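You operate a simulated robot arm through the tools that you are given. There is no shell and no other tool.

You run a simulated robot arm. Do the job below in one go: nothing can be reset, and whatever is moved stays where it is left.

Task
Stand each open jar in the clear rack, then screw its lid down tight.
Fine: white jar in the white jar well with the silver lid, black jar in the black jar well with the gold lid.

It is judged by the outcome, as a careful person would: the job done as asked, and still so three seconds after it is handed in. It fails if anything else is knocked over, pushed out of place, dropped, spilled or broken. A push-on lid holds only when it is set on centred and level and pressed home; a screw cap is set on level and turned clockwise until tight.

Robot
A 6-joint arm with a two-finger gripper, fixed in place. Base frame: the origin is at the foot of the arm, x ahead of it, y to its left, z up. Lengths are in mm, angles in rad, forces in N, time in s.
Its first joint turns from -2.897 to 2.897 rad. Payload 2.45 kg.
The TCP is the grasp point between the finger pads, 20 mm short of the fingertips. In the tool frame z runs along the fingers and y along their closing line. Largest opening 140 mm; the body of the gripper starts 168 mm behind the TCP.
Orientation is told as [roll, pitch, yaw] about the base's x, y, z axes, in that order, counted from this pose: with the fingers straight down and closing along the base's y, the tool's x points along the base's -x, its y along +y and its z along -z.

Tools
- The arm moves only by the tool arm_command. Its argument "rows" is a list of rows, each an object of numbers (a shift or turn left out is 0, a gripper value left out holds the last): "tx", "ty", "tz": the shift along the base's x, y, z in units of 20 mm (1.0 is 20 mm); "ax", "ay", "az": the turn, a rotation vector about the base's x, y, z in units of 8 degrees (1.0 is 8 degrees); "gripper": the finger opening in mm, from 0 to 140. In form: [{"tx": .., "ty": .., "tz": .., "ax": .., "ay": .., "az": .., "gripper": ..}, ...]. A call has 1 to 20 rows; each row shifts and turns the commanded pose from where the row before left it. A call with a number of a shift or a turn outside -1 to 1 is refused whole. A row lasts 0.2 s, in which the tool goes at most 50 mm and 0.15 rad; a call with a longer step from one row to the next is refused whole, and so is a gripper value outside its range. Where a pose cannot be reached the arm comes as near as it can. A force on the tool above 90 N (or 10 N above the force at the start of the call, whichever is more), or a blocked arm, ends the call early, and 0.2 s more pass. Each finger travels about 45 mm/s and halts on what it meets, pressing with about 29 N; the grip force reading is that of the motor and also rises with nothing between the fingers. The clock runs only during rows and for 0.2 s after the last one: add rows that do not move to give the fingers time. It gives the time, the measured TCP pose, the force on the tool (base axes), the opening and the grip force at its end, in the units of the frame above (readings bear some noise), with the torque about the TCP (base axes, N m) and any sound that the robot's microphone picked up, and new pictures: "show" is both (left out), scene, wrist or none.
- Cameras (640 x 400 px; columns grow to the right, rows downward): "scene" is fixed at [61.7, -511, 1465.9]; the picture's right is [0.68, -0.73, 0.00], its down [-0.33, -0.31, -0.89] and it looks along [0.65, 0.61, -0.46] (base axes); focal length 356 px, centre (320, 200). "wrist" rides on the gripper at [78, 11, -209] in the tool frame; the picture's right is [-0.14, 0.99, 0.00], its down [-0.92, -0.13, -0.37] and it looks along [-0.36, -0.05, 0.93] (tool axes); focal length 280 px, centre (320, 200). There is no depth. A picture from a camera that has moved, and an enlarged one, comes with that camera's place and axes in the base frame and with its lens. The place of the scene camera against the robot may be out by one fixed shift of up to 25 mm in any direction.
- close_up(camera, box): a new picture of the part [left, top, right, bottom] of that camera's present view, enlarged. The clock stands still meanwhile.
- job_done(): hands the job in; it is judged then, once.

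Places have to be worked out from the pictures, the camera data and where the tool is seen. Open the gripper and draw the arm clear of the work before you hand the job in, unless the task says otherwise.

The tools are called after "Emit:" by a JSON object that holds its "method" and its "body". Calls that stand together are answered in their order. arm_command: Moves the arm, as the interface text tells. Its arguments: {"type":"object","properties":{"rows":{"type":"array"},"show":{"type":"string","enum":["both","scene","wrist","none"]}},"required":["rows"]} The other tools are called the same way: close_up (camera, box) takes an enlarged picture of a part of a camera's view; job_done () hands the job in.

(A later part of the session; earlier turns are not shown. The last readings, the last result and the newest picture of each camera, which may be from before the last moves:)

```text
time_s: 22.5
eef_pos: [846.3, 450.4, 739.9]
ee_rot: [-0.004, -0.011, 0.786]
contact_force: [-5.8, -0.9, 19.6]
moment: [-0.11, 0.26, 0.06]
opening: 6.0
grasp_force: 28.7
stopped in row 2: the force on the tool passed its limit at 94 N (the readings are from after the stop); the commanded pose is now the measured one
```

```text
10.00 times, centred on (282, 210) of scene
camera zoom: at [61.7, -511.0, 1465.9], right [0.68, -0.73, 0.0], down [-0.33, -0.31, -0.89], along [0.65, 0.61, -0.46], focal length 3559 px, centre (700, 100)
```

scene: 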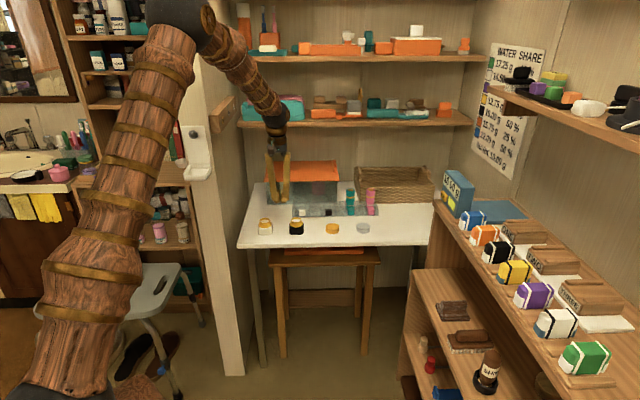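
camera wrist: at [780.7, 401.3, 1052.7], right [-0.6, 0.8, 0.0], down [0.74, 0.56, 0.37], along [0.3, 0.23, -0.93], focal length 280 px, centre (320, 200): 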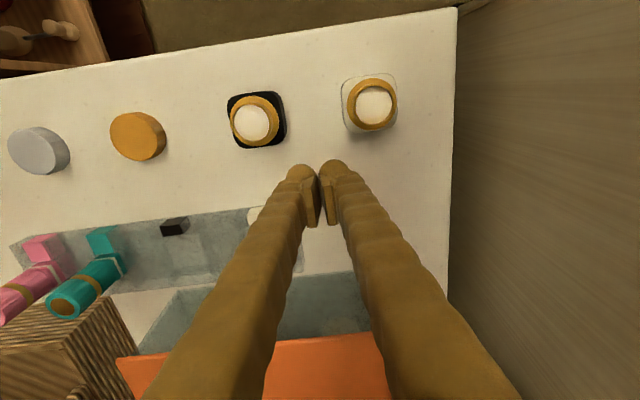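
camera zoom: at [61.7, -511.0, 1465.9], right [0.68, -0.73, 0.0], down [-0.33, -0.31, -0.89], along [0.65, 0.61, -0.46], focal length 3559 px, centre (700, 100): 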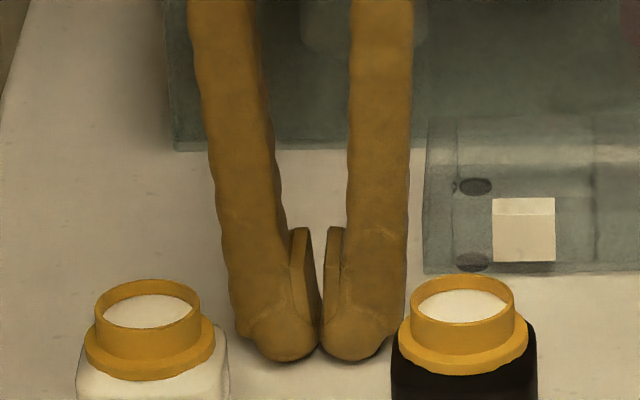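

The table contact came at TCP z≈740.4, so the table top is at ≈720. The jar rim is then at ≈771 and the fingers stand 20 mm below the TCP, as stated. The visible neck is evidently not solid to the fingers, so I'll need to grip the jar body, and for that I must know the rack's real wall heights. I raise, tilt 40°, and look at the wells obliquely from the front.

Emit:
{"method": "arm_command", "body": {"rows": [{"tz": 0.5, "gripper": 6}, {"tz": 1.0}, {"tz": 1.0}, {"tz": 1.0}, {"tz": 1.0}, {"tz": 1.0, "gripper": 140}, {"tx": 0.878, "ty": -0.737, "ax": 0.59, "ay": -0.59}, {"tx": 0.878, "ty": -0.737, "ax": 0.59, "ay": -0.59}, {"tx": 0.878, "ty": -0.737, "ax": 0.59, "ay": -0.59}, {"tx": 0.878, "ty": -0.737, "ax": 0.59, "ay": -0.59}, {"tx": 0.878, "ty": -0.737, "ax": 0.59, "ay": -0.59}, {"tx": 0.878, "ty": -0.737, "ax": 0.59, "ay": -0.59}, {"tz": -0.9}, {"tz": -0.9}, {}], "show": "both"}}

Emit:
{"method": "close_up", "body": {"camera": "wrist", "box": [220, 100, 420, 225]}}

```text
time_s: 25.7
eef_pos: [951.5, 361.7, 811.0]
ee_rot: [-0.003, -0.708, 0.782]
contact_force: [0.1, 0.3, -0.3]
moment: [0.0, 0.0, -0.03]
opening: 139.8
grasp_force: 0.0
camera wrist: at [804.8, 230.8, 920.1], right [-0.62, 0.78, 0.09], down [0.42, 0.23, 0.88], along [0.66, 0.59, -0.47], focal length 280 px, centre (320, 200)
```

scene: 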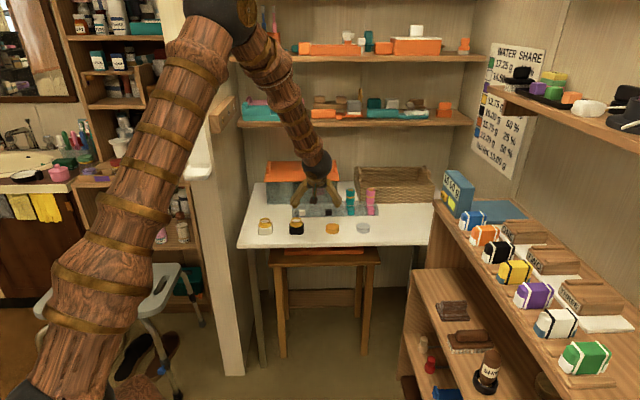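
wrist: 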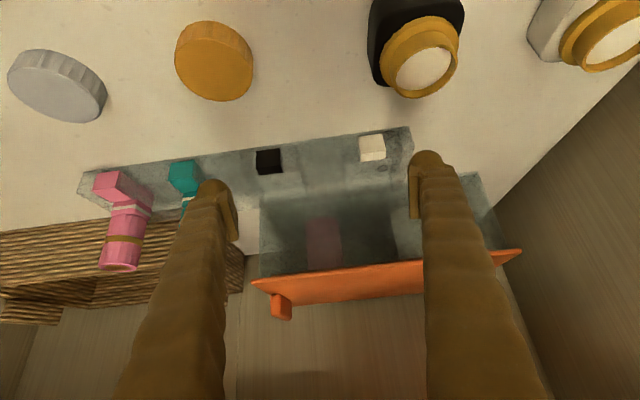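

```text
3.20 times, centred on (320, 162) of wrist
camera zoom: at [804.8, 230.8, 920.1], right [-0.62, 0.78, 0.09], down [0.42, 0.23, 0.88], along [0.66, 0.59, -0.47], focal length 897 px, centre (320, 320)
```

zoom: 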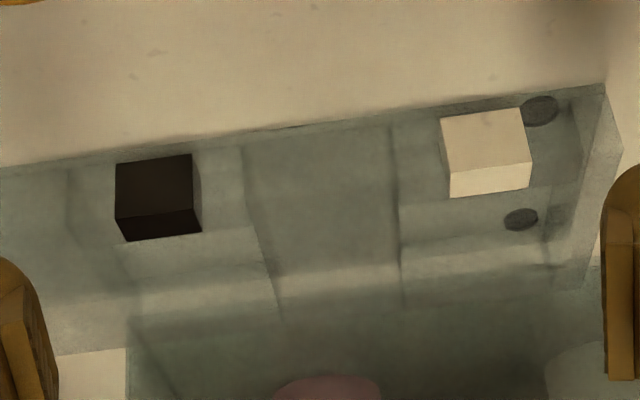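

The oblique view clarifies the rack. Its walls are about 29 mm above the table, the wells about 58 × 62 mm, and the well floor ≈722, so a seated jar shows only its collar and neck above the walls. That means I need a neck or collar grip after all. I bring the tool upright and return over the white jar to probe the grip in small, force-checked steps.

Emit:
{"method": "arm_command", "body": {"rows": [{"tz": 1.0, "gripper": 90}, {"tz": 1.0}, {"ax": -0.59, "ay": 0.59}, {"ax": -0.59, "ay": 0.59}, {"ax": -0.59, "ay": 0.59}, {"ax": -0.59, "ay": 0.59}, {"ax": -0.59, "ay": 0.59}, {"ax": -0.59, "ay": 0.59}, {"tx": -0.9, "ty": 0.43}, {"tx": -0.9, "ty": 0.43}, {"tx": -0.9, "ty": 0.43}, {"tx": -0.9, "ty": 0.43}, {"tx": -0.9, "ty": 0.43}, {"tx": -0.9, "ty": 0.43}, {"tx": -0.9, "ty": 0.43}, {"tx": -0.9, "ty": 0.43}, {"tx": -0.9, "ty": 0.43}, {"tx": -0.9, "ty": 0.43}, {"tx": -0.45, "ty": 0.25}, {}], "show": "both"}}

```text
time_s: 29.9
eef_pos: [762.5, 452.2, 852.4]
ee_rot: [-0.002, -0.008, 0.785]
contact_force: [0.4, -0.1, 0.5]
moment: [-0.02, -0.02, 0.03]
opening: 90.0
grasp_force: 0.1
camera wrist: at [699.0, 403.4, 1061.1], right [-0.6, 0.8, 0.0], down [0.74, 0.56, 0.38], along [0.3, 0.23, -0.93], focal length 280 px, centre (320, 200)
```

scene: 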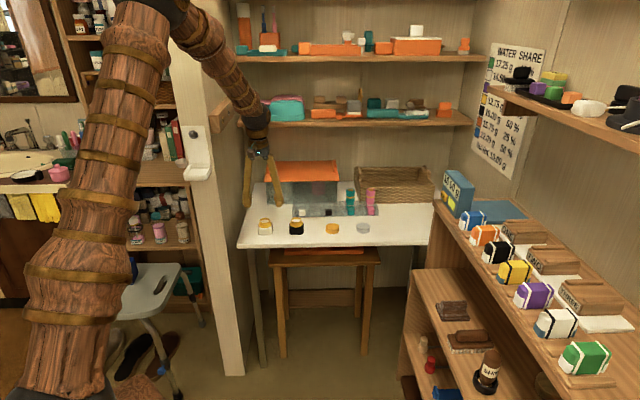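
wrist: 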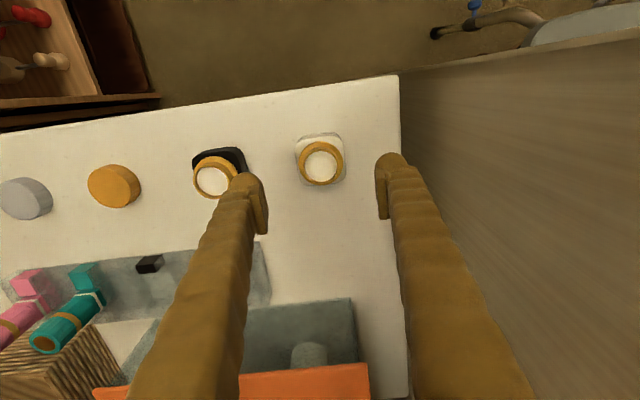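

I level the small residual tilt and descend so that the tips sit about 2 mm above the collar (TCP 778.5), with the opening at 60.

Emit:
{"method": "arm_command", "body": {"rows": [{"tz": -0.9, "ax": -0.04, "ay": 0.04, "gripper": 60}, {"tz": -0.9}, {"tz": -0.9}, {"tz": -0.9}, {"tz": -0.1}, {}], "show": "none"}}

Emit:
{"method": "close_up", "body": {"camera": "wrist", "box": [240, 130, 400, 230]}}

Emit:
{"method": "close_up", "body": {"camera": "scene", "box": [240, 205, 288, 235]}}

```text
time_s: 31.3
eef_pos: [764.3, 452.4, 776.4]
ee_rot: [-0.001, -0.002, 0.784]
contact_force: [-0.3, 0.2, 0.3]
moment: [-0.01, 0.01, -0.02]
opening: 60.3
grasp_force: 0.1
```

```text
4.00 times, centred on (320, 180) of wrist
camera zoom: at [699.4, 405.4, 987.0], right [-0.6, 0.8, 0.0], down [0.74, 0.56, 0.37], along [0.3, 0.22, -0.93], focal length 1122 px, centre (320, 280)
```

zoom: 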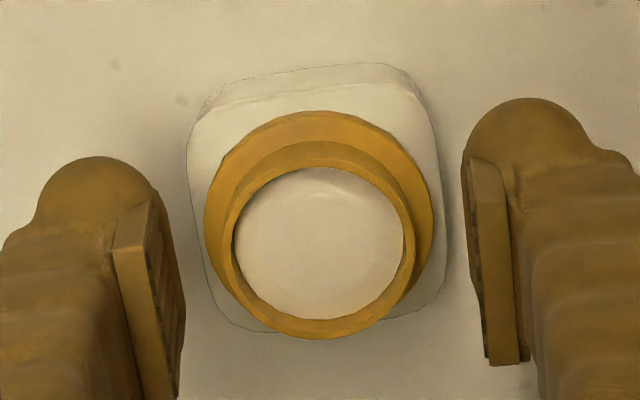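

```text
13.33 times, centred on (264, 220) of scene
camera zoom: at [61.7, -511.0, 1465.9], right [0.68, -0.73, 0.0], down [-0.33, -0.31, -0.89], along [0.65, 0.61, -0.46], focal length 4746 px, centre (1067, -67)
```

zoom: 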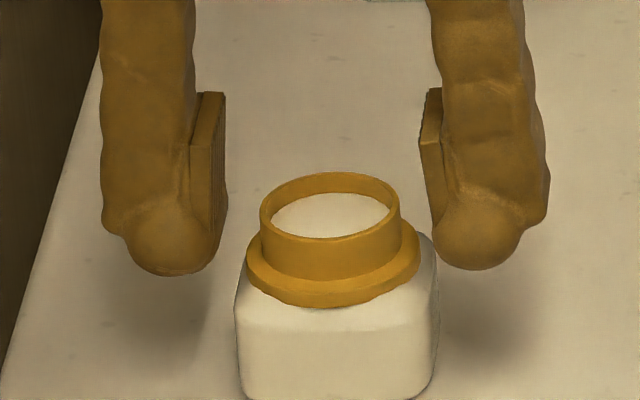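

The jar is centred within about 1.5 mm. I close in small steps, checking force and opening.

Emit:
{"method": "arm_command", "body": {"rows": [{"tz": 0.1, "gripper": 52}, {"gripper": 48}, {}], "show": "none"}}

Emit:
{"method": "arm_command", "body": {"rows": [{"gripper": 44}, {"gripper": 42}, {}], "show": "none"}}

Emit:
{"method": "arm_command", "body": {"rows": [{"gripper": 40}, {}], "show": "none"}}

```text
time_s: 32.1
eef_pos: [763.9, 452.0, 780.5]
ee_rot: [0.0, -0.001, 0.784]
contact_force: [1.1, -0.5, -0.5]
moment: [0.01, 0.01, 0.02]
opening: 47.9
grasp_force: 0.1
```

```text
time_s: 32.9
eef_pos: [763.6, 452.2, 779.6]
ee_rot: [-0.001, -0.002, 0.784]
contact_force: [-0.2, 0.6, 1.1]
moment: [0.04, -0.01, 0.0]
opening: 42.0
grasp_force: 0.0
```

```text
time_s: 33.5
eef_pos: [763.4, 452.0, 779.5]
ee_rot: [-0.002, -0.004, 0.783]
contact_force: [0.1, -0.4, -0.3]
moment: [0.0, 0.0, -0.02]
opening: 40.0
grasp_force: 0.0
```

There is no contact at a 40 mm opening. I continue in 2 mm steps.

Emit:
{"method": "arm_command", "body": {"rows": [{"gripper": 38}, {}], "show": "none"}}

Emit:
{"method": "arm_command", "body": {"rows": [{"gripper": 36}, {}], "show": "none"}}

Emit:
{"method": "close_up", "body": {"camera": "wrist", "box": [260, 140, 380, 220]}}

Emit:
{"method": "close_up", "body": {"camera": "scene", "box": [248, 205, 280, 225]}}

```text
time_s: 34.1
eef_pos: [763.8, 453.0, 780.3]
ee_rot: [-0.001, -0.002, 0.784]
contact_force: [0.5, -0.6, 0.3]
moment: [0.01, 0.0, -0.01]
opening: 38.1
grasp_force: 0.1
```

```text
time_s: 34.7
eef_pos: [764.1, 452.0, 779.9]
ee_rot: [-0.002, -0.003, 0.784]
contact_force: [0.0, 0.4, 2.0]
moment: [0.05, 0.05, 0.0]
opening: 36.3
grasp_force: 0.3
```

```text
5.00 times, centred on (320, 180) of wrist
camera zoom: at [699.7, 405.5, 989.6], right [-0.6, 0.8, 0.0], down [0.74, 0.56, 0.37], along [0.3, 0.22, -0.93], focal length 1402 px, centre (320, 300)
```

zoom: 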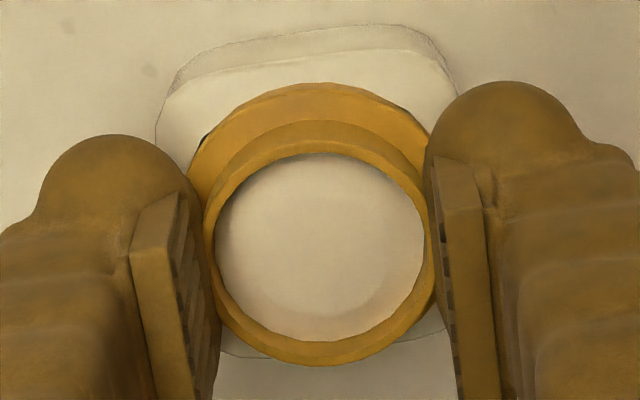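

```text
16.00 times, centred on (264, 215) of scene
camera zoom: at [61.7, -511.0, 1465.9], right [0.68, -0.73, 0.0], down [-0.33, -0.31, -0.89], along [0.65, 0.61, -0.46], focal length 5695 px, centre (1216, -40)
```

zoom: 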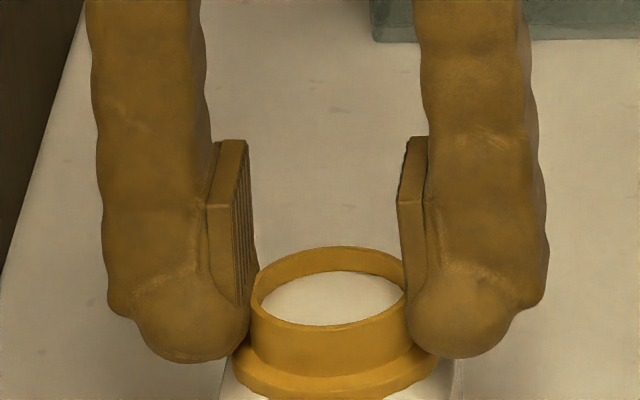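

At a 36 mm opening the finger domes just touch the neck. The flat pads only start about 14 mm above the tips, so at this height only the rounded tips meet the neck and slide off it. The collar (51 mm, with straight sides) is a better hold: with TCP ≈765 the widest part of the fingertips meets it. I open, lower, and close on the collar in steps.

Emit:
{"method": "arm_command", "body": {"rows": [{"gripper": 48}, {"gripper": 62}, {}, {"tz": -0.35}, {"tz": -0.35}, {}], "show": "none"}}

Emit:
{"method": "close_up", "body": {"camera": "scene", "box": [240, 205, 288, 235]}}

```text
time_s: 36.1
eef_pos: [763.3, 451.8, 764.9]
ee_rot: [-0.001, -0.002, 0.784]
contact_force: [0.5, -0.2, 0.1]
moment: [0.0, -0.01, 0.01]
opening: 62.0
grasp_force: 0.1
```

```text
13.33 times, centred on (264, 220) of scene
camera zoom: at [61.7, -511.0, 1465.9], right [0.68, -0.73, 0.0], down [-0.33, -0.31, -0.89], along [0.65, 0.61, -0.46], focal length 4746 px, centre (1067, -67)
```

zoom: 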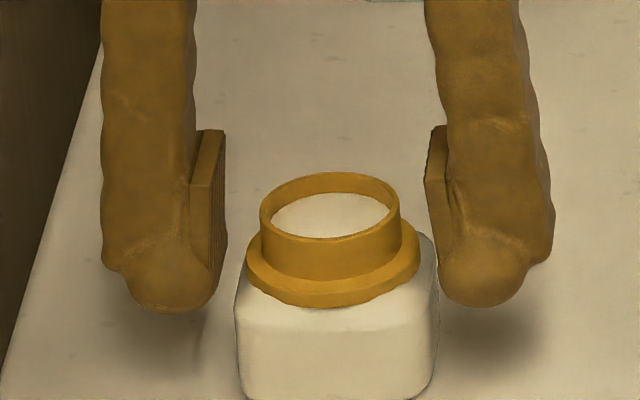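

The domes now flank the collar. I close in small steps and watch for a stall near 50.

Emit:
{"method": "arm_command", "body": {"rows": [{"gripper": 56}, {"gripper": 53}, {}], "show": "none"}}

Emit:
{"method": "arm_command", "body": {"rows": [{"gripper": 50}, {}], "show": "none"}}

Emit:
{"method": "arm_command", "body": {"rows": [{"gripper": 47}, {}], "show": "none"}}

```text
time_s: 36.9
eef_pos: [762.7, 451.3, 766.0]
ee_rot: [-0.002, -0.001, 0.784]
contact_force: [-0.3, -0.3, 0.6]
moment: [-0.03, 0.01, 0.03]
opening: 53.1
grasp_force: 0.0
```

```text
time_s: 37.5
eef_pos: [763.6, 452.6, 766.0]
ee_rot: [-0.002, -0.001, 0.785]
contact_force: [0.1, -0.1, 0.8]
moment: [0.0, 0.03, -0.03]
opening: 51.0
grasp_force: 1.0
```

```text
time_s: 38.1
eef_pos: [762.6, 452.5, 766.1]
ee_rot: [-0.002, -0.002, 0.783]
contact_force: [0.6, 0.3, -0.2]
moment: [0.03, -0.05, 0.01]
opening: 49.4
grasp_force: 29.2
```

The grip stalled at 49.4 mm with the full 29 N and no vertical push, which is a clean collar hold. I check the view and then lift 20 mm slowly.

Emit:
{"method": "arm_command", "body": {"rows": [{"gripper": 44}, {}, {"tz": 0.25}, {"tz": 0.25}, {"tz": 0.25}, {"tz": 0.25}, {}], "show": "both"}}

Emit:
{"method": "close_up", "body": {"camera": "scene", "box": [240, 200, 288, 230]}}

Emit:
{"method": "close_up", "body": {"camera": "wrist", "box": [240, 130, 400, 230]}}

```text
time_s: 39.7
eef_pos: [763.4, 452.3, 786.2]
ee_rot: [-0.002, -0.002, 0.783]
contact_force: [0.2, 0.2, -1.3]
moment: [0.01, 0.0, 0.0]
opening: 49.3
grasp_force: 29.4
camera wrist: at [699.4, 405.3, 996.0], right [-0.6, 0.8, 0.0], down [0.74, 0.56, 0.37], along [0.3, 0.22, -0.93], focal length 280 px, centre (320, 200)
```

scene: 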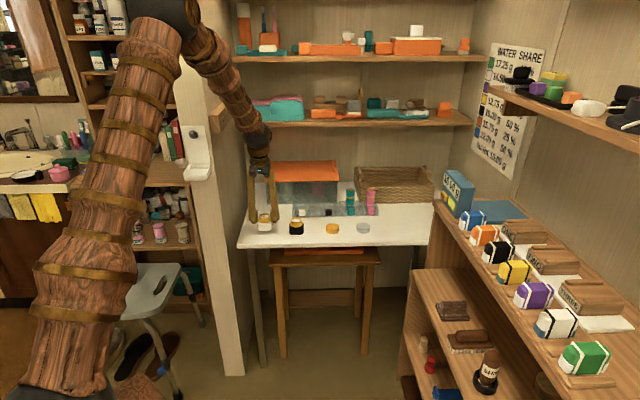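
wrist: 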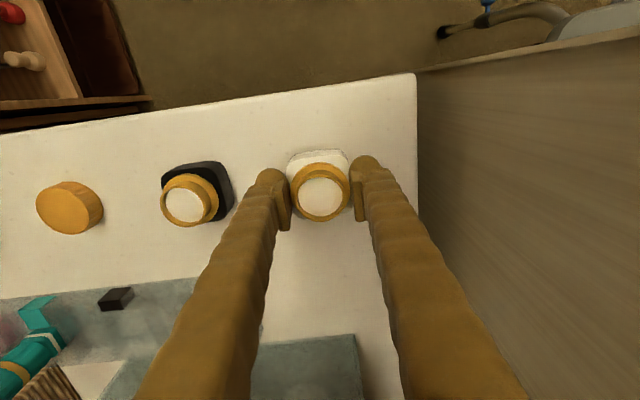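

```text
13.33 times, centred on (264, 215) of scene
camera zoom: at [61.7, -511.0, 1465.9], right [0.68, -0.73, 0.0], down [-0.33, -0.31, -0.89], along [0.65, 0.61, -0.46], focal length 4746 px, centre (1067, 0)
```

zoom: 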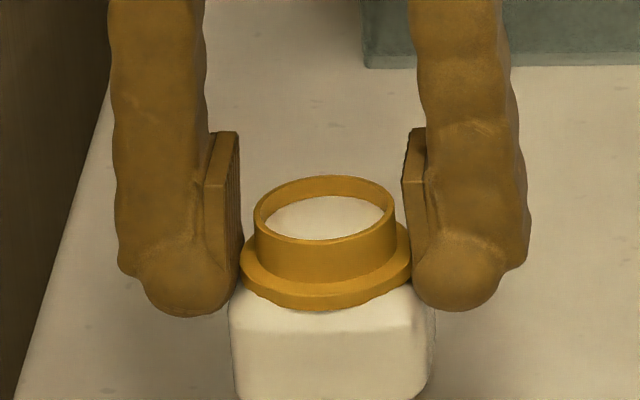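

```text
4.00 times, centred on (320, 180) of wrist
camera zoom: at [699.4, 405.3, 996.0], right [-0.6, 0.8, 0.0], down [0.74, 0.56, 0.37], along [0.3, 0.22, -0.93], focal length 1122 px, centre (320, 280)
```

zoom: 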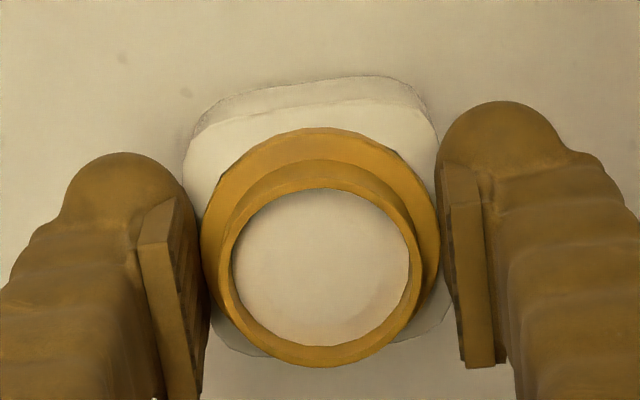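

The jar is held level, about 46 mm below the TCP reference and centred within a millimetre. I raise it to clear everything and carry it over the white well (centre ≈(969,459)).

Emit:
{"method": "arm_command", "body": {"rows": [{"tz": 0.8}, {"tz": 0.8}, {"tz": 0.8}, {"tz": 0.8}, {"tx": 0.5, "ty": 0.02}, {"tx": 0.8575, "ty": 0.035}, {"tx": 0.8575, "ty": 0.035}, {"tx": 0.8575, "ty": 0.035}, {"tx": 0.8575, "ty": 0.035}, {"tx": 0.8575, "ty": 0.035}, {"tx": 0.8575, "ty": 0.035}, {"tx": 0.8575, "ty": 0.035}, {"tx": 0.8575, "ty": 0.035}, {"tx": 0.8575, "ty": 0.035}, {"tx": 0.8575, "ty": 0.035}, {"tx": 0.8575, "ty": 0.02}, {"tx": 0.358, "ty": 0.0}, {}, {}], "show": "both"}}

Emit:
{"method": "close_up", "body": {"camera": "scene", "box": [280, 170, 344, 220]}}

Emit:
{"method": "close_up", "body": {"camera": "wrist", "box": [240, 110, 400, 230]}}

```text
time_s: 43.7
eef_pos: [970.5, 460.0, 849.3]
ee_rot: [-0.002, -0.001, 0.784]
contact_force: [-0.5, 0.1, -2.1]
moment: [0.01, -0.02, 0.0]
opening: 49.1
grasp_force: 29.3
camera wrist: at [905.2, 412.2, 1058.9], right [-0.6, 0.8, 0.0], down [0.74, 0.56, 0.37], along [0.3, 0.22, -0.93], focal length 280 px, centre (320, 200)
```

scene: 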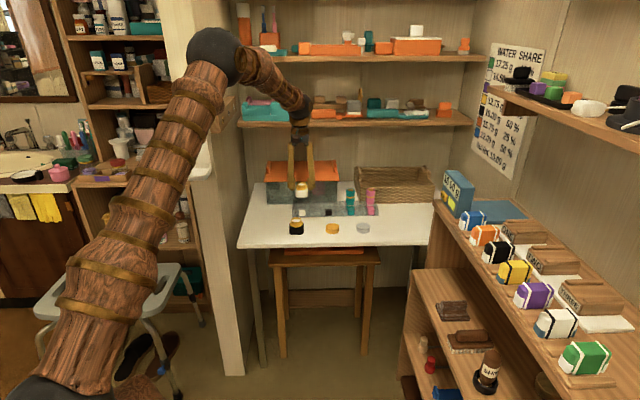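
wrist: 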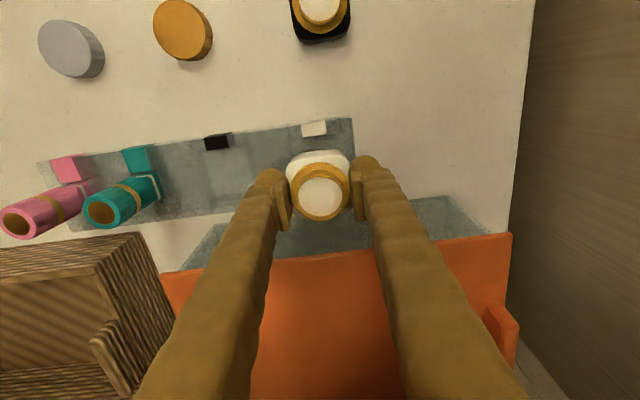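

```text
8.00 times, centred on (312, 195) of scene
camera zoom: at [61.7, -511.0, 1465.9], right [0.68, -0.73, 0.0], down [-0.33, -0.31, -0.89], along [0.65, 0.61, -0.46], focal length 2847 px, centre (384, 240)
```

zoom: 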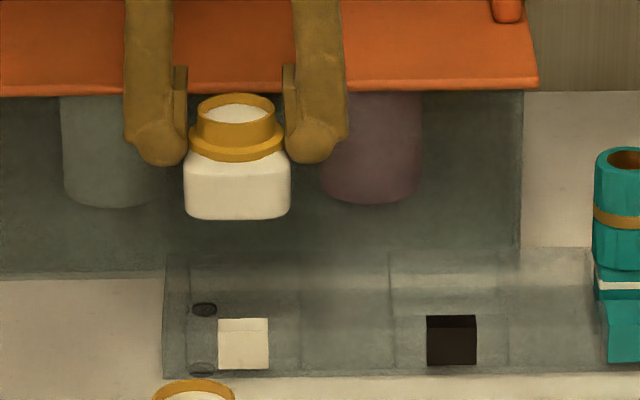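

```text
3.33 times, centred on (320, 170) of wrist
camera zoom: at [905.2, 412.2, 1058.9], right [-0.6, 0.8, 0.0], down [0.74, 0.56, 0.37], along [0.3, 0.22, -0.93], focal length 935 px, centre (320, 300)
```

zoom: 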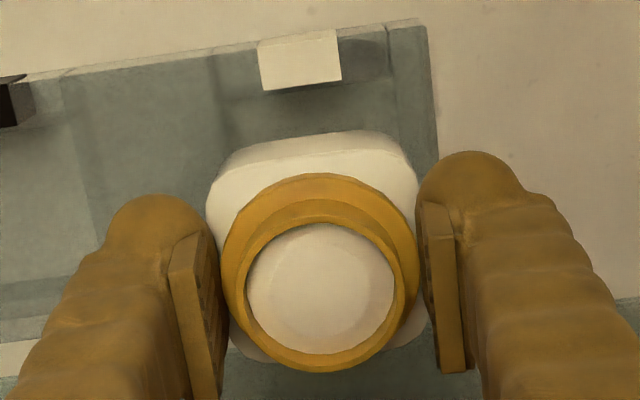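

Averaged readings put the jar at e≈360.0, n≈1009.0, against a well centre of about e 360.5, n 1008.3. The wells are about 58.5 mm square with 14 mm walls, so the fit is snug. I correct by about 1 mm and lower until the jar's bottom is just above the rack walls.

Emit:
{"method": "arm_command", "body": {"rows": [{"ty": -0.046, "tz": -0.4}, {"tz": -0.6}, {"tz": -0.6}, {"tz": -0.5}, {"tz": -0.35}, {}, {}], "show": "both"}}

Emit:
{"method": "close_up", "body": {"camera": "scene", "box": [285, 185, 333, 220]}}

Emit:
{"method": "close_up", "body": {"camera": "wrist", "box": [240, 110, 400, 230]}}

```text
time_s: 45.3
eef_pos: [970.8, 459.6, 801.1]
ee_rot: [-0.001, -0.001, 0.784]
contact_force: [0.2, -0.7, -1.3]
moment: [-0.02, -0.01, -0.04]
opening: 49.1
grasp_force: 28.9
camera wrist: at [905.8, 412.5, 1011.1], right [-0.6, 0.8, 0.0], down [0.74, 0.56, 0.37], along [0.3, 0.22, -0.93], focal length 280 px, centre (320, 200)
```

scene: 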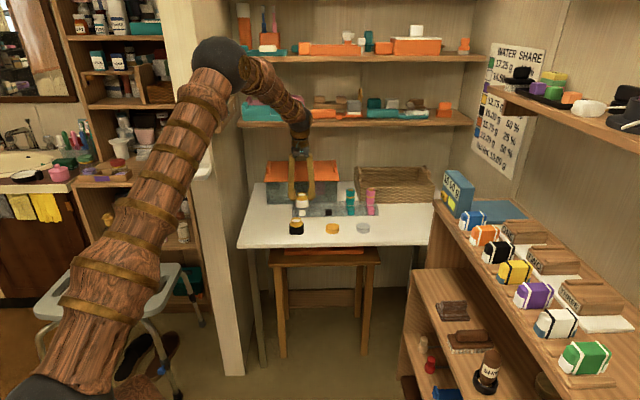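
wrist: 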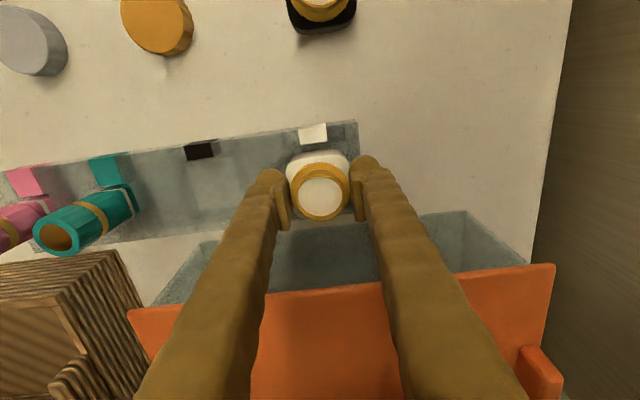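

```text
11.43 times, centred on (309, 202) of scene
camera zoom: at [61.7, -511.0, 1465.9], right [0.68, -0.73, 0.0], down [-0.33, -0.31, -0.89], along [0.65, 0.61, -0.46], focal length 4068 px, centre (446, 171)
```

zoom: 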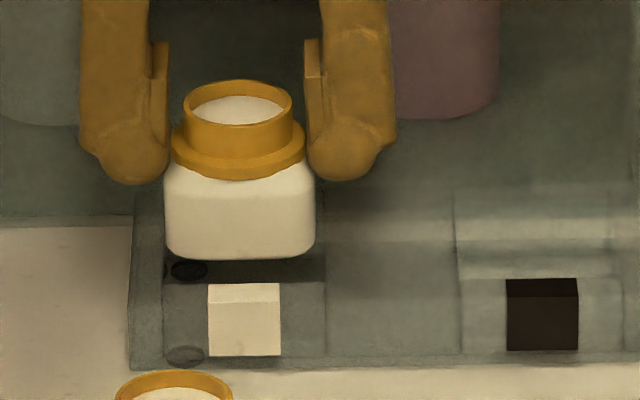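

```text
3.33 times, centred on (320, 170) of wrist
camera zoom: at [905.8, 412.5, 1011.1], right [-0.6, 0.8, 0.0], down [0.74, 0.56, 0.37], along [0.3, 0.22, -0.93], focal length 935 px, centre (320, 300)
```

zoom: 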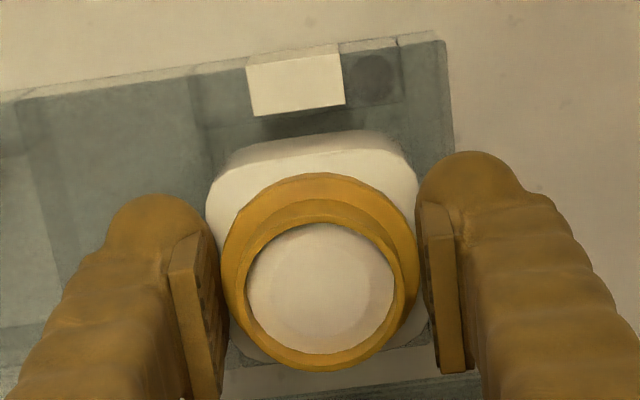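

Both cameras suggest the jar should move about 1 mm toward +e (the right). I make that shift and then lower gently so the bottom enters the well by a few mm, watching the force.

Emit:
{"method": "arm_command", "body": {"rows": [{"tx": 0.032, "ty": -0.032}, {"tz": -0.15}, {"tz": -0.15}, {"tz": -0.1}, {"tz": -0.1}, {}], "show": "none"}}

Emit:
{"method": "close_up", "body": {"camera": "scene", "box": [285, 185, 333, 220]}}

```text
time_s: 46.7
eef_pos: [969.4, 458.4, 791.9]
ee_rot: [-0.003, 0.0, 0.783]
contact_force: [0.0, -1.2, -1.9]
moment: [0.02, 0.01, 0.01]
opening: 49.2
grasp_force: 29.1
```

```text
11.43 times, centred on (309, 202) of scene
camera zoom: at [61.7, -511.0, 1465.9], right [0.68, -0.73, 0.0], down [-0.33, -0.31, -0.89], along [0.65, 0.61, -0.46], focal length 4068 px, centre (446, 171)
```

zoom: 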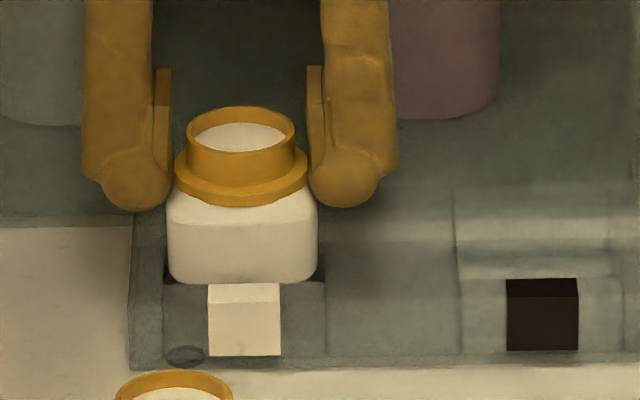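

No contact force yet, and the jar is visibly between the well walls. I continue down in small steps.

Emit:
{"method": "arm_command", "body": {"rows": [{"tz": -0.1}, {"tz": -0.1}, {"tz": -0.1}, {}], "show": "none"}}

Emit:
{"method": "arm_command", "body": {"rows": [{"tz": -0.1}, {"tz": -0.1}, {}], "show": "none"}}

Emit:
{"method": "close_up", "body": {"camera": "scene", "box": [285, 185, 333, 220]}}

Emit:
{"method": "close_up", "body": {"camera": "wrist", "box": [240, 110, 400, 230]}}

```text
time_s: 47.7
eef_pos: [969.6, 456.9, 785.2]
ee_rot: [-0.003, -0.003, 0.785]
contact_force: [-0.3, -0.1, -2.0]
moment: [0.0, -0.02, 0.01]
opening: 49.0
grasp_force: 28.6
```

```text
time_s: 48.5
eef_pos: [970.3, 457.8, 781.7]
ee_rot: [-0.002, -0.001, 0.783]
contact_force: [0.0, 0.0, -1.6]
moment: [0.05, -0.01, 0.03]
opening: 48.8
grasp_force: 29.3
```

```text
11.43 times, centred on (309, 202) of scene
camera zoom: at [61.7, -511.0, 1465.9], right [0.68, -0.73, 0.0], down [-0.33, -0.31, -0.89], along [0.65, 0.61, -0.46], focal length 4068 px, centre (446, 171)
```

zoom: 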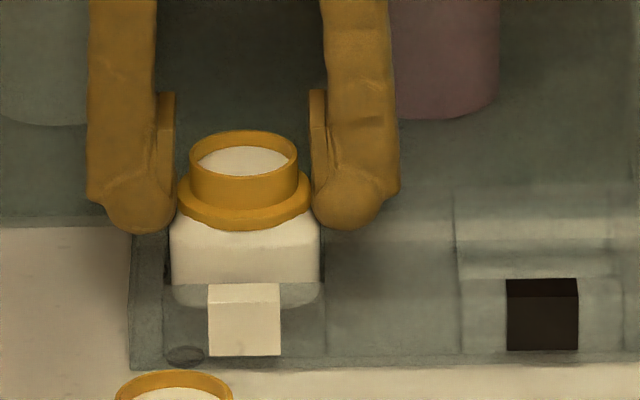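

```text
3.33 times, centred on (320, 170) of wrist
camera zoom: at [906.4, 411.0, 991.0], right [-0.6, 0.8, 0.0], down [0.74, 0.56, 0.37], along [0.3, 0.22, -0.93], focal length 935 px, centre (320, 300)
```

zoom: 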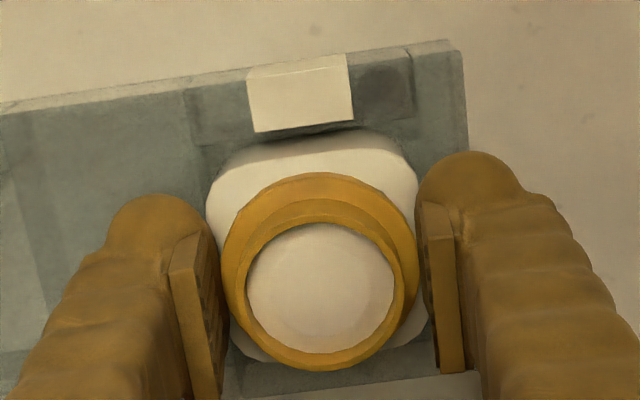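

The jar is sinking cleanly into the well with no side load. I keep lowering until it touches the floor.

Emit:
{"method": "arm_command", "body": {"rows": [{"tz": -0.1}, {"tz": -0.1}, {"tz": -0.1}, {}], "show": "none"}}

Emit:
{"method": "arm_command", "body": {"rows": [{"tz": -0.07}, {"tz": -0.07}, {}], "show": "none"}}

Emit:
{"method": "close_up", "body": {"camera": "scene", "box": [285, 185, 333, 220]}}

```text
time_s: 49.5
eef_pos: [970.1, 459.2, 775.4]
ee_rot: [-0.002, -0.001, 0.784]
contact_force: [-0.2, 0.1, -2.0]
moment: [0.0, -0.02, 0.02]
opening: 48.9
grasp_force: 29.1
```

```text
time_s: 50.3
eef_pos: [971.4, 459.2, 773.5]
ee_rot: [-0.002, -0.001, 0.786]
contact_force: [0.4, -0.8, -0.7]
moment: [0.0, -0.02, 0.0]
opening: 48.7
grasp_force: 29.0
```

```text
11.43 times, centred on (309, 202) of scene
camera zoom: at [61.7, -511.0, 1465.9], right [0.68, -0.73, 0.0], down [-0.33, -0.31, -0.89], along [0.65, 0.61, -0.46], focal length 4068 px, centre (446, 171)
```

zoom: 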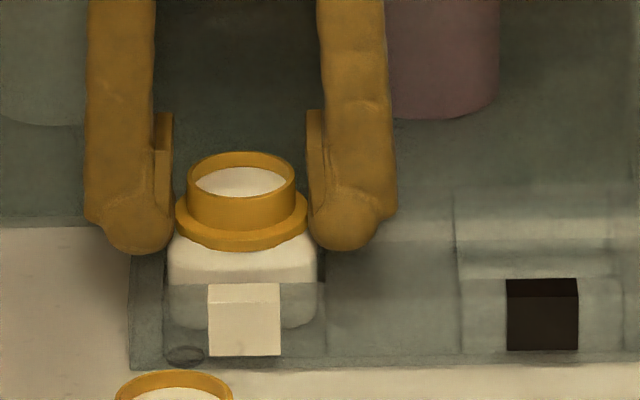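

The reading rose slightly (−2.0 → −0.7 N), so the floor may be close. I go down 1 mm at a time.

Emit:
{"method": "arm_command", "body": {"rows": [{"tz": -0.05}, {}], "show": "none"}}

Emit:
{"method": "arm_command", "body": {"rows": [{"tz": -0.05}, {}], "show": "none"}}

Emit:
{"method": "arm_command", "body": {"rows": [{"tz": -0.05}, {}], "show": "none"}}

```text
time_s: 50.9
eef_pos: [970.2, 460.5, 772.9]
ee_rot: [-0.003, -0.003, 0.783]
contact_force: [-3.0, -1.9, 13.2]
moment: [-0.11, 0.19, 0.0]
opening: 48.9
grasp_force: 28.3
```

```text
time_s: 51.5
eef_pos: [969.3, 458.0, 771.6]
ee_rot: [-0.004, -0.003, 0.786]
contact_force: [-3.0, 0.6, 35.8]
moment: [-0.13, 0.26, 0.0]
opening: 48.8
grasp_force: 29.0
```

```text
time_s: 52.1
eef_pos: [968.7, 458.5, 770.3]
ee_rot: [-0.003, -0.003, 0.785]
contact_force: [2.4, 8.9, 38.2]
moment: [0.23, -0.02, -0.03]
opening: 49.6
grasp_force: 29.0
```

The jar touched the floor at TCP ≈772 (floor ≈726, as expected). I ease off 2 mm to relieve the load and then release.

Emit:
{"method": "arm_command", "body": {"rows": [{"tz": 0.1}, {}, {"gripper": 54}, {"gripper": 60}, {}], "show": "none"}}

Emit:
{"method": "close_up", "body": {"camera": "scene", "box": [285, 185, 333, 220]}}

Emit:
{"method": "close_up", "body": {"camera": "wrist", "box": [240, 110, 400, 230]}}

```text
time_s: 53.3
eef_pos: [969.6, 458.3, 771.8]
ee_rot: [-0.002, 0.001, 0.783]
contact_force: [-1.4, 0.7, 0.3]
moment: [-0.03, 0.02, -0.01]
opening: 60.2
grasp_force: 0.1
```

```text
11.43 times, centred on (309, 202) of scene
camera zoom: at [61.7, -511.0, 1465.9], right [0.68, -0.73, 0.0], down [-0.33, -0.31, -0.89], along [0.65, 0.61, -0.46], focal length 4068 px, centre (446, 171)
```

zoom: 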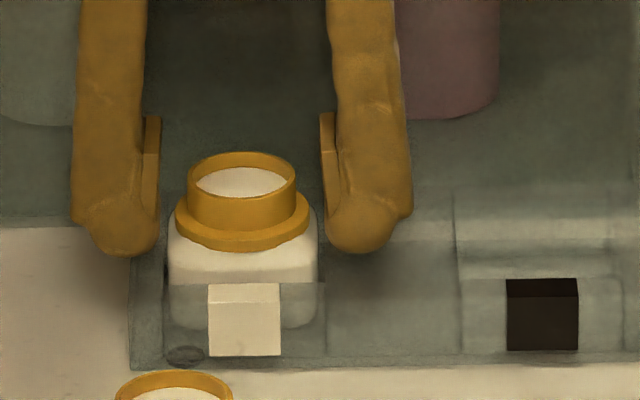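

```text
3.33 times, centred on (320, 170) of wrist
camera zoom: at [905.8, 411.3, 981.2], right [-0.6, 0.8, 0.0], down [0.74, 0.56, 0.37], along [0.3, 0.22, -0.93], focal length 935 px, centre (320, 300)
```

zoom: 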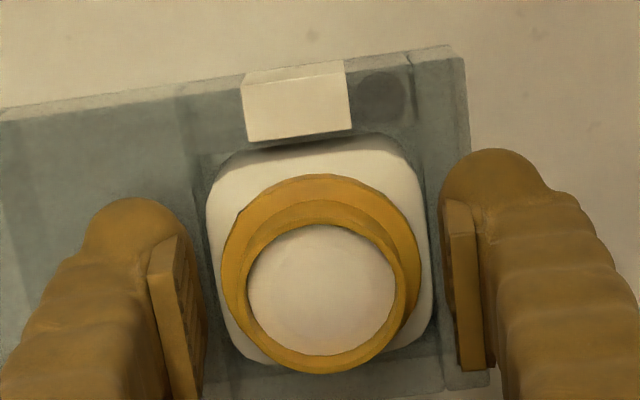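

The white jar stands level in its well. I rise and move over the black jar, then check the centring from above before repeating the collar grip.

Emit:
{"method": "arm_command", "body": {"rows": [{"tz": 0.5}, {"tz": 0.9}, {"tz": 0.9}, {"tz": 0.9}, {"tz": 0.8, "gripper": 80}, {"tx": -0.755, "ty": -0.566}, {"tx": -0.755, "ty": -0.566}, {"tx": -0.755, "ty": -0.566}, {"tx": -0.755, "ty": -0.566}, {"tx": -0.755, "ty": -0.566}, {"tx": -0.755, "ty": -0.566}, {"tx": -0.755, "ty": -0.566}, {"tx": -0.755, "ty": -0.566}, {"tz": -0.8}, {"tz": -0.7}, {}, {}], "show": "both"}}

Emit:
{"method": "close_up", "body": {"camera": "wrist", "box": [240, 110, 400, 230]}}

Emit:
{"method": "close_up", "body": {"camera": "scene", "box": [265, 195, 325, 240]}}

```text
time_s: 56.9
eef_pos: [850.1, 367.2, 822.8]
ee_rot: [-0.001, -0.001, 0.783]
contact_force: [-1.2, 0.5, 0.0]
moment: [0.0, -0.01, 0.0]
opening: 80.0
grasp_force: 0.0
camera wrist: at [785.9, 319.7, 1031.4], right [-0.6, 0.8, 0.0], down [0.74, 0.56, 0.37], along [0.3, 0.22, -0.93], focal length 280 px, centre (320, 200)
```

scene: 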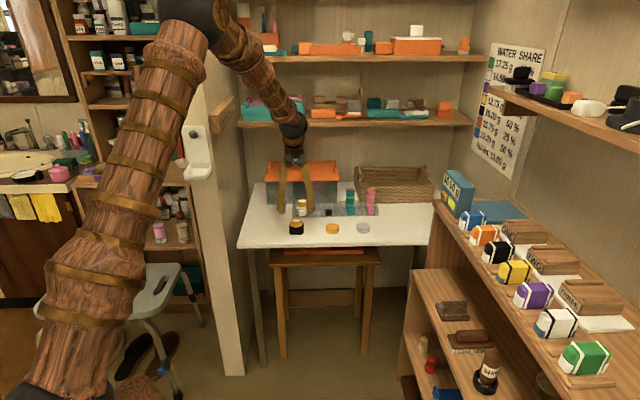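
wrist: 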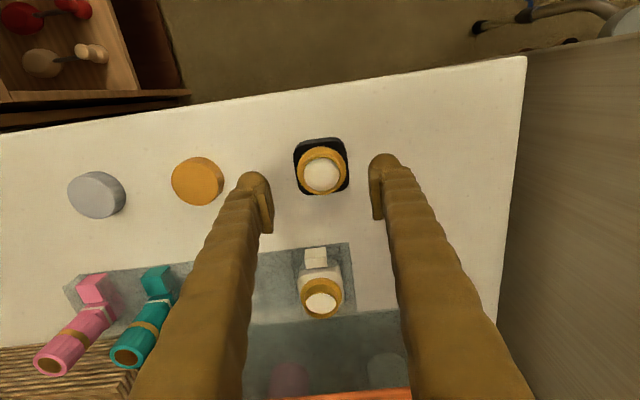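

```text
3.33 times, centred on (320, 170) of wrist
camera zoom: at [785.9, 319.7, 1031.4], right [-0.6, 0.8, 0.0], down [0.74, 0.56, 0.37], along [0.3, 0.22, -0.93], focal length 935 px, centre (320, 300)
```

zoom: 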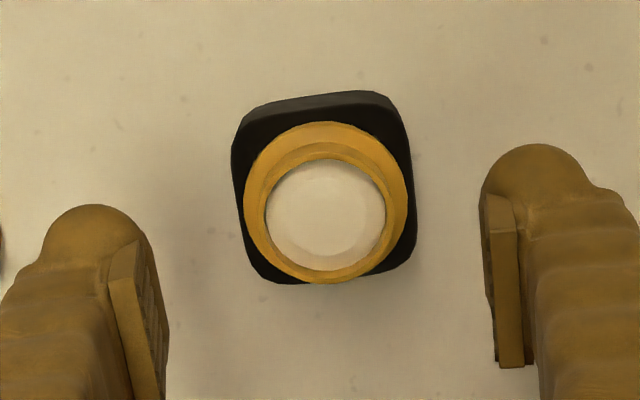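

```text
8.89 times, centred on (295, 218) of scene
camera zoom: at [61.7, -511.0, 1465.9], right [0.68, -0.73, 0.0], down [-0.33, -0.31, -0.89], along [0.65, 0.61, -0.46], focal length 3164 px, centre (542, 44)
```

zoom: 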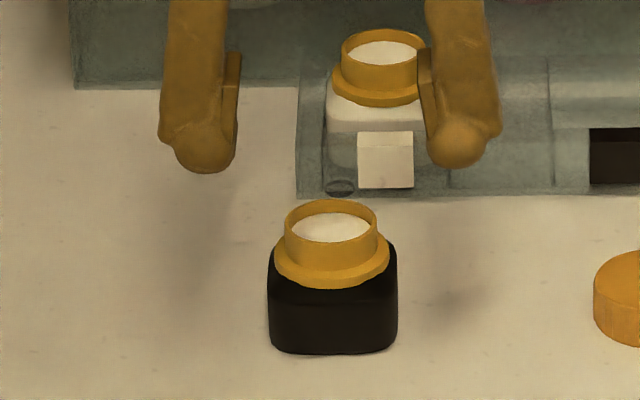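

The black jar is about 2 mm off the tool axis. I correct that and lower to the same height as before (TCP ≈766) with a 62 mm opening.

Emit:
{"method": "arm_command", "body": {"rows": [{"tx": -0.12, "ty": 0.014, "gripper": 66}, {}, {"tz": -0.7}, {"tz": -0.7}, {"tz": -0.7}, {"tz": -0.7}, {}, {}], "show": "none"}}

Emit:
{"method": "close_up", "body": {"camera": "wrist", "box": [240, 110, 400, 230]}}

Emit:
{"method": "close_up", "body": {"camera": "scene", "box": [270, 205, 318, 240]}}

```text
time_s: 58.7
eef_pos: [847.5, 369.9, 764.2]
ee_rot: [-0.001, -0.001, 0.786]
contact_force: [-0.2, 1.1, 0.0]
moment: [-0.03, -0.01, 0.0]
opening: 65.9
grasp_force: 0.0
```

```text
3.33 times, centred on (320, 170) of wrist
camera zoom: at [782.6, 321.6, 974.9], right [-0.6, 0.8, 0.0], down [0.74, 0.56, 0.37], along [0.3, 0.22, -0.93], focal length 935 px, centre (320, 300)
```

zoom: 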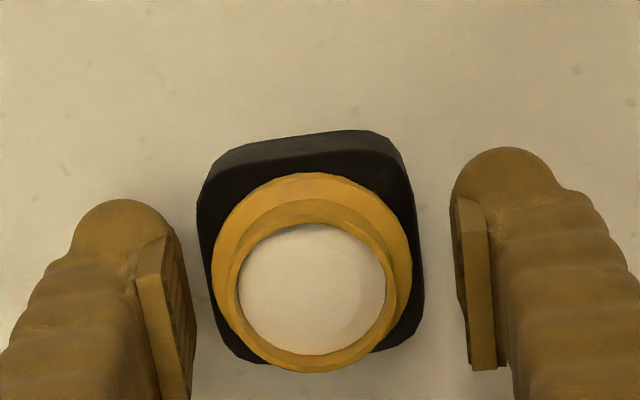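

```text
11.43 times, centred on (294, 222) of scene
camera zoom: at [61.7, -511.0, 1465.9], right [0.68, -0.73, 0.0], down [-0.33, -0.31, -0.89], along [0.65, 0.61, -0.46], focal length 4068 px, centre (617, -57)
```

zoom: 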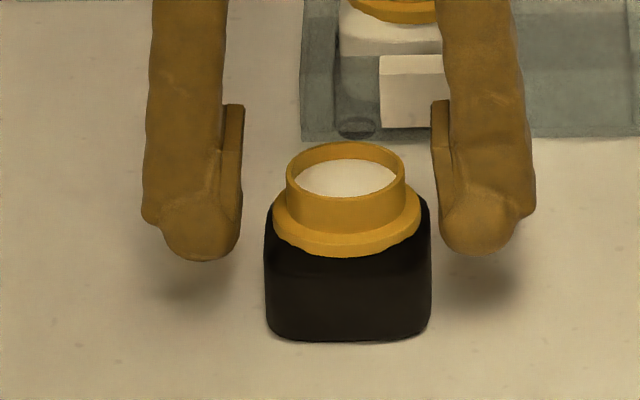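

After descending, the jar sits about 1.7 mm toward +e from the tool axis. I nudge to centre it and then close on the collar step by step.

Emit:
{"method": "arm_command", "body": {"rows": [{"tx": 0.055, "ty": -0.055}, {"gripper": 58}, {"gripper": 54}, {}], "show": "none"}}

Emit:
{"method": "arm_command", "body": {"rows": [{"gripper": 50}, {}], "show": "none"}}

Emit:
{"method": "arm_command", "body": {"rows": [{"gripper": 47}, {}, {"gripper": 44}, {}], "show": "none"}}

Emit:
{"method": "close_up", "body": {"camera": "wrist", "box": [240, 110, 400, 230]}}

```text
time_s: 59.7
eef_pos: [848.2, 368.2, 765.7]
ee_rot: [-0.002, -0.003, 0.785]
contact_force: [0.1, -1.2, -0.2]
moment: [0.01, -0.01, -0.02]
opening: 54.0
grasp_force: 0.0
```

```text
time_s: 60.3
eef_pos: [847.8, 368.2, 765.9]
ee_rot: [-0.001, -0.004, 0.784]
contact_force: [0.1, -0.2, 0.5]
moment: [0.04, 0.01, -0.01]
opening: 51.1
grasp_force: 0.6
```

```text
time_s: 61.3
eef_pos: [848.3, 367.5, 766.0]
ee_rot: [0.0, -0.003, 0.783]
contact_force: [0.0, -0.5, 0.8]
moment: [0.01, 0.02, 0.01]
opening: 49.5
grasp_force: 28.9
```

```text
3.33 times, centred on (320, 170) of wrist
camera zoom: at [784.1, 320.4, 975.0], right [-0.6, 0.8, 0.0], down [0.74, 0.56, 0.37], along [0.3, 0.22, -0.93], focal length 935 px, centre (320, 300)
```

zoom: 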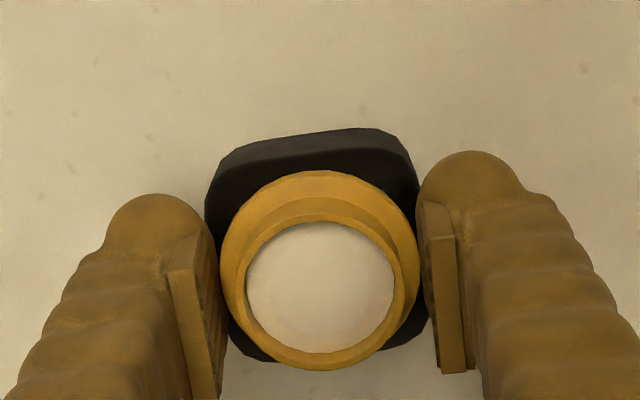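

The collar is gripped again at 49.5 mm with 29 N. I lift and carry the black jar over the black well (target e≈470, n≈1009.7).

Emit:
{"method": "arm_command", "body": {"rows": [{"tz": 0.3}, {"tz": 0.7}, {"tz": 0.8}, {"tz": 0.8}, {"tz": 0.8}, {"tz": 0.8}, {"tx": 0.5, "ty": 0.03}, {"tx": 0.826, "ty": 0.056}, {"tx": 0.826, "ty": 0.056}, {"tx": 0.826, "ty": 0.056}, {"tx": 0.826, "ty": 0.056}, {"tx": 0.826, "ty": 0.056}, {"tx": 0.826, "ty": 0.056}, {"tx": 0.826, "ty": 0.056}, {"tx": 0.826, "ty": 0.056}, {"tx": 0.826, "ty": 0.056}, {"tx": 0.826, "ty": 0.056}, {"tx": 0.826, "ty": 0.056}, {"tx": 0.33, "ty": 0.03}, {}], "show": "both"}}

Emit:
{"method": "close_up", "body": {"camera": "scene", "box": [300, 175, 364, 220]}}

Emit:
{"method": "close_up", "body": {"camera": "wrist", "box": [240, 110, 400, 230]}}

```text
time_s: 65.5
eef_pos: [1046.9, 381.8, 849.7]
ee_rot: [-0.002, -0.002, 0.784]
contact_force: [-0.8, 0.4, -1.9]
moment: [0.01, -0.02, -0.03]
opening: 49.5
grasp_force: 28.6
camera wrist: at [983.2, 334.1, 1059.7], right [-0.6, 0.8, 0.0], down [0.74, 0.56, 0.37], along [0.3, 0.22, -0.93], focal length 280 px, centre (320, 200)
```

scene: 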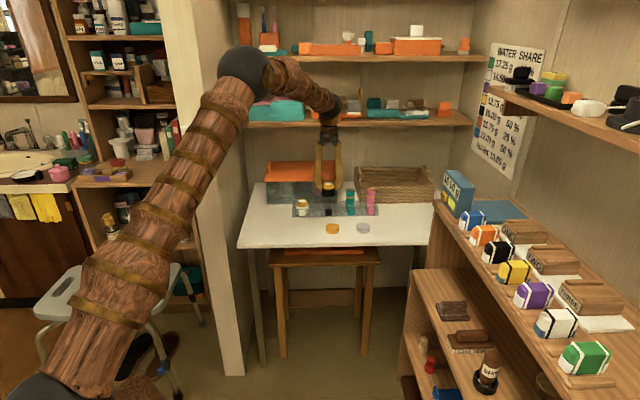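
wrist: 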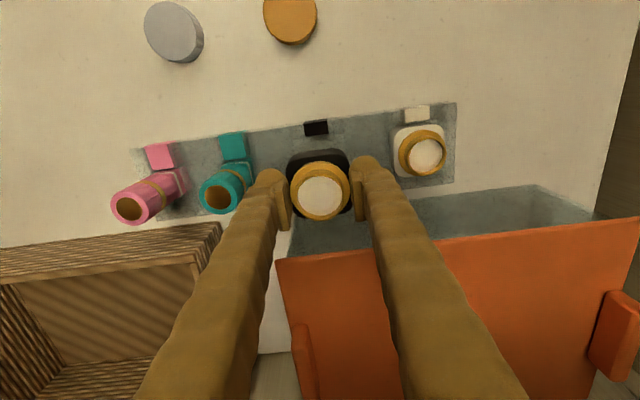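

```text
8.89 times, centred on (332, 198) of scene
camera zoom: at [61.7, -511.0, 1465.9], right [0.68, -0.73, 0.0], down [-0.33, -0.31, -0.89], along [0.65, 0.61, -0.46], focal length 3164 px, centre (213, 222)
```

zoom: 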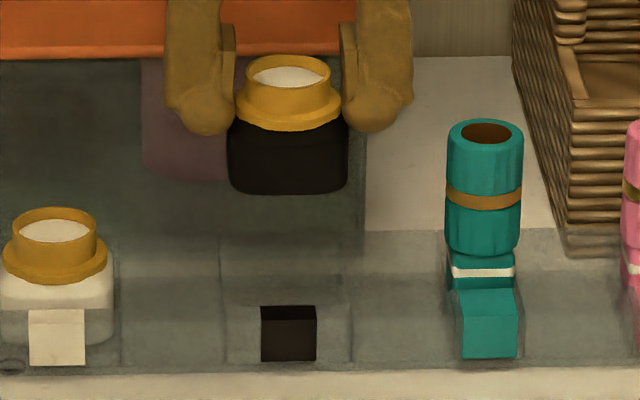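

```text
3.33 times, centred on (320, 170) of wrist
camera zoom: at [983.2, 334.1, 1059.7], right [-0.6, 0.8, 0.0], down [0.74, 0.56, 0.37], along [0.3, 0.22, -0.93], focal length 935 px, centre (320, 300)
```

zoom: 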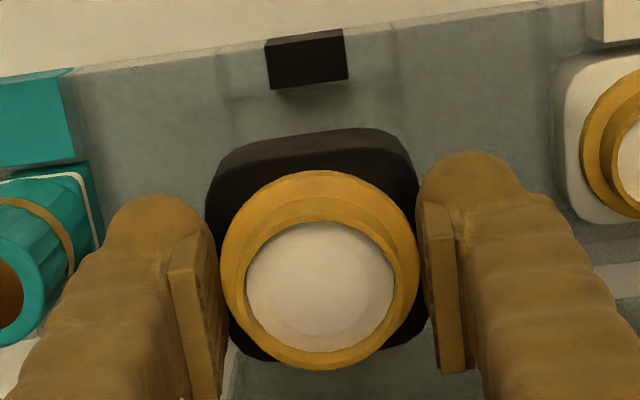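

The jar is over the black well; both cameras put it within about 1 mm. I make a small correction (−0.4 e, −0.7 n) and lower to just above the walls.

Emit:
{"method": "arm_command", "body": {"rows": [{"tx": -0.039, "ty": -0.01, "tz": -0.4}, {"tz": -0.6}, {"tz": -0.6}, {"tz": -0.5}, {"tz": -0.35}, {}, {}], "show": "none"}}

Emit:
{"method": "close_up", "body": {"camera": "scene", "box": [306, 185, 354, 220]}}

Emit:
{"method": "close_up", "body": {"camera": "wrist", "box": [240, 110, 400, 230]}}

```text
time_s: 67.1
eef_pos: [1046.2, 380.0, 800.3]
ee_rot: [-0.001, 0.001, 0.785]
contact_force: [0.3, 0.0, -2.8]
moment: [-0.02, 0.01, -0.03]
opening: 49.3
grasp_force: 29.5
```

```text
11.43 times, centred on (330, 202) of scene
camera zoom: at [61.7, -511.0, 1465.9], right [0.68, -0.73, 0.0], down [-0.33, -0.31, -0.89], along [0.65, 0.61, -0.46], focal length 4068 px, centre (206, 171)
```

zoom: 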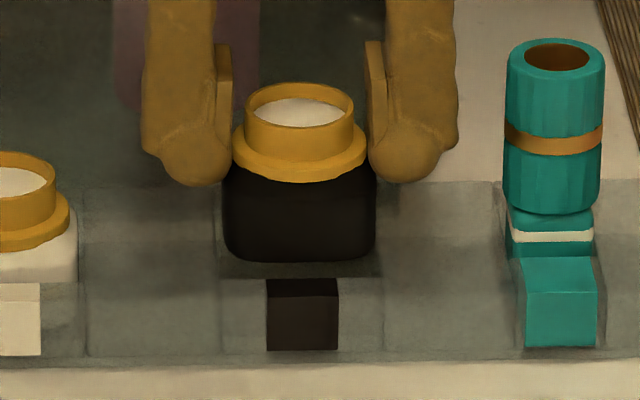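

```text
3.33 times, centred on (320, 170) of wrist
camera zoom: at [981.6, 333.1, 1009.6], right [-0.6, 0.8, 0.0], down [0.74, 0.56, 0.37], along [0.3, 0.22, -0.93], focal length 935 px, centre (320, 300)
```

zoom: 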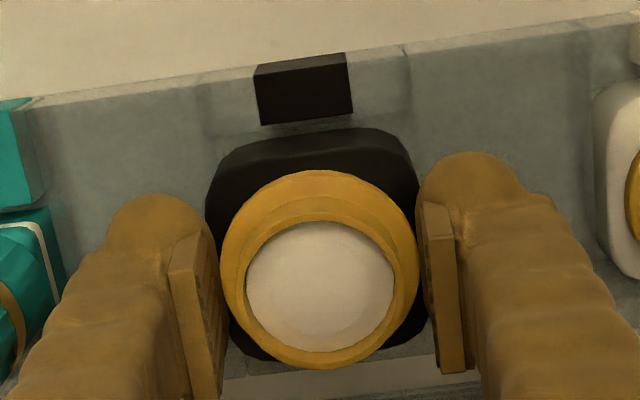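

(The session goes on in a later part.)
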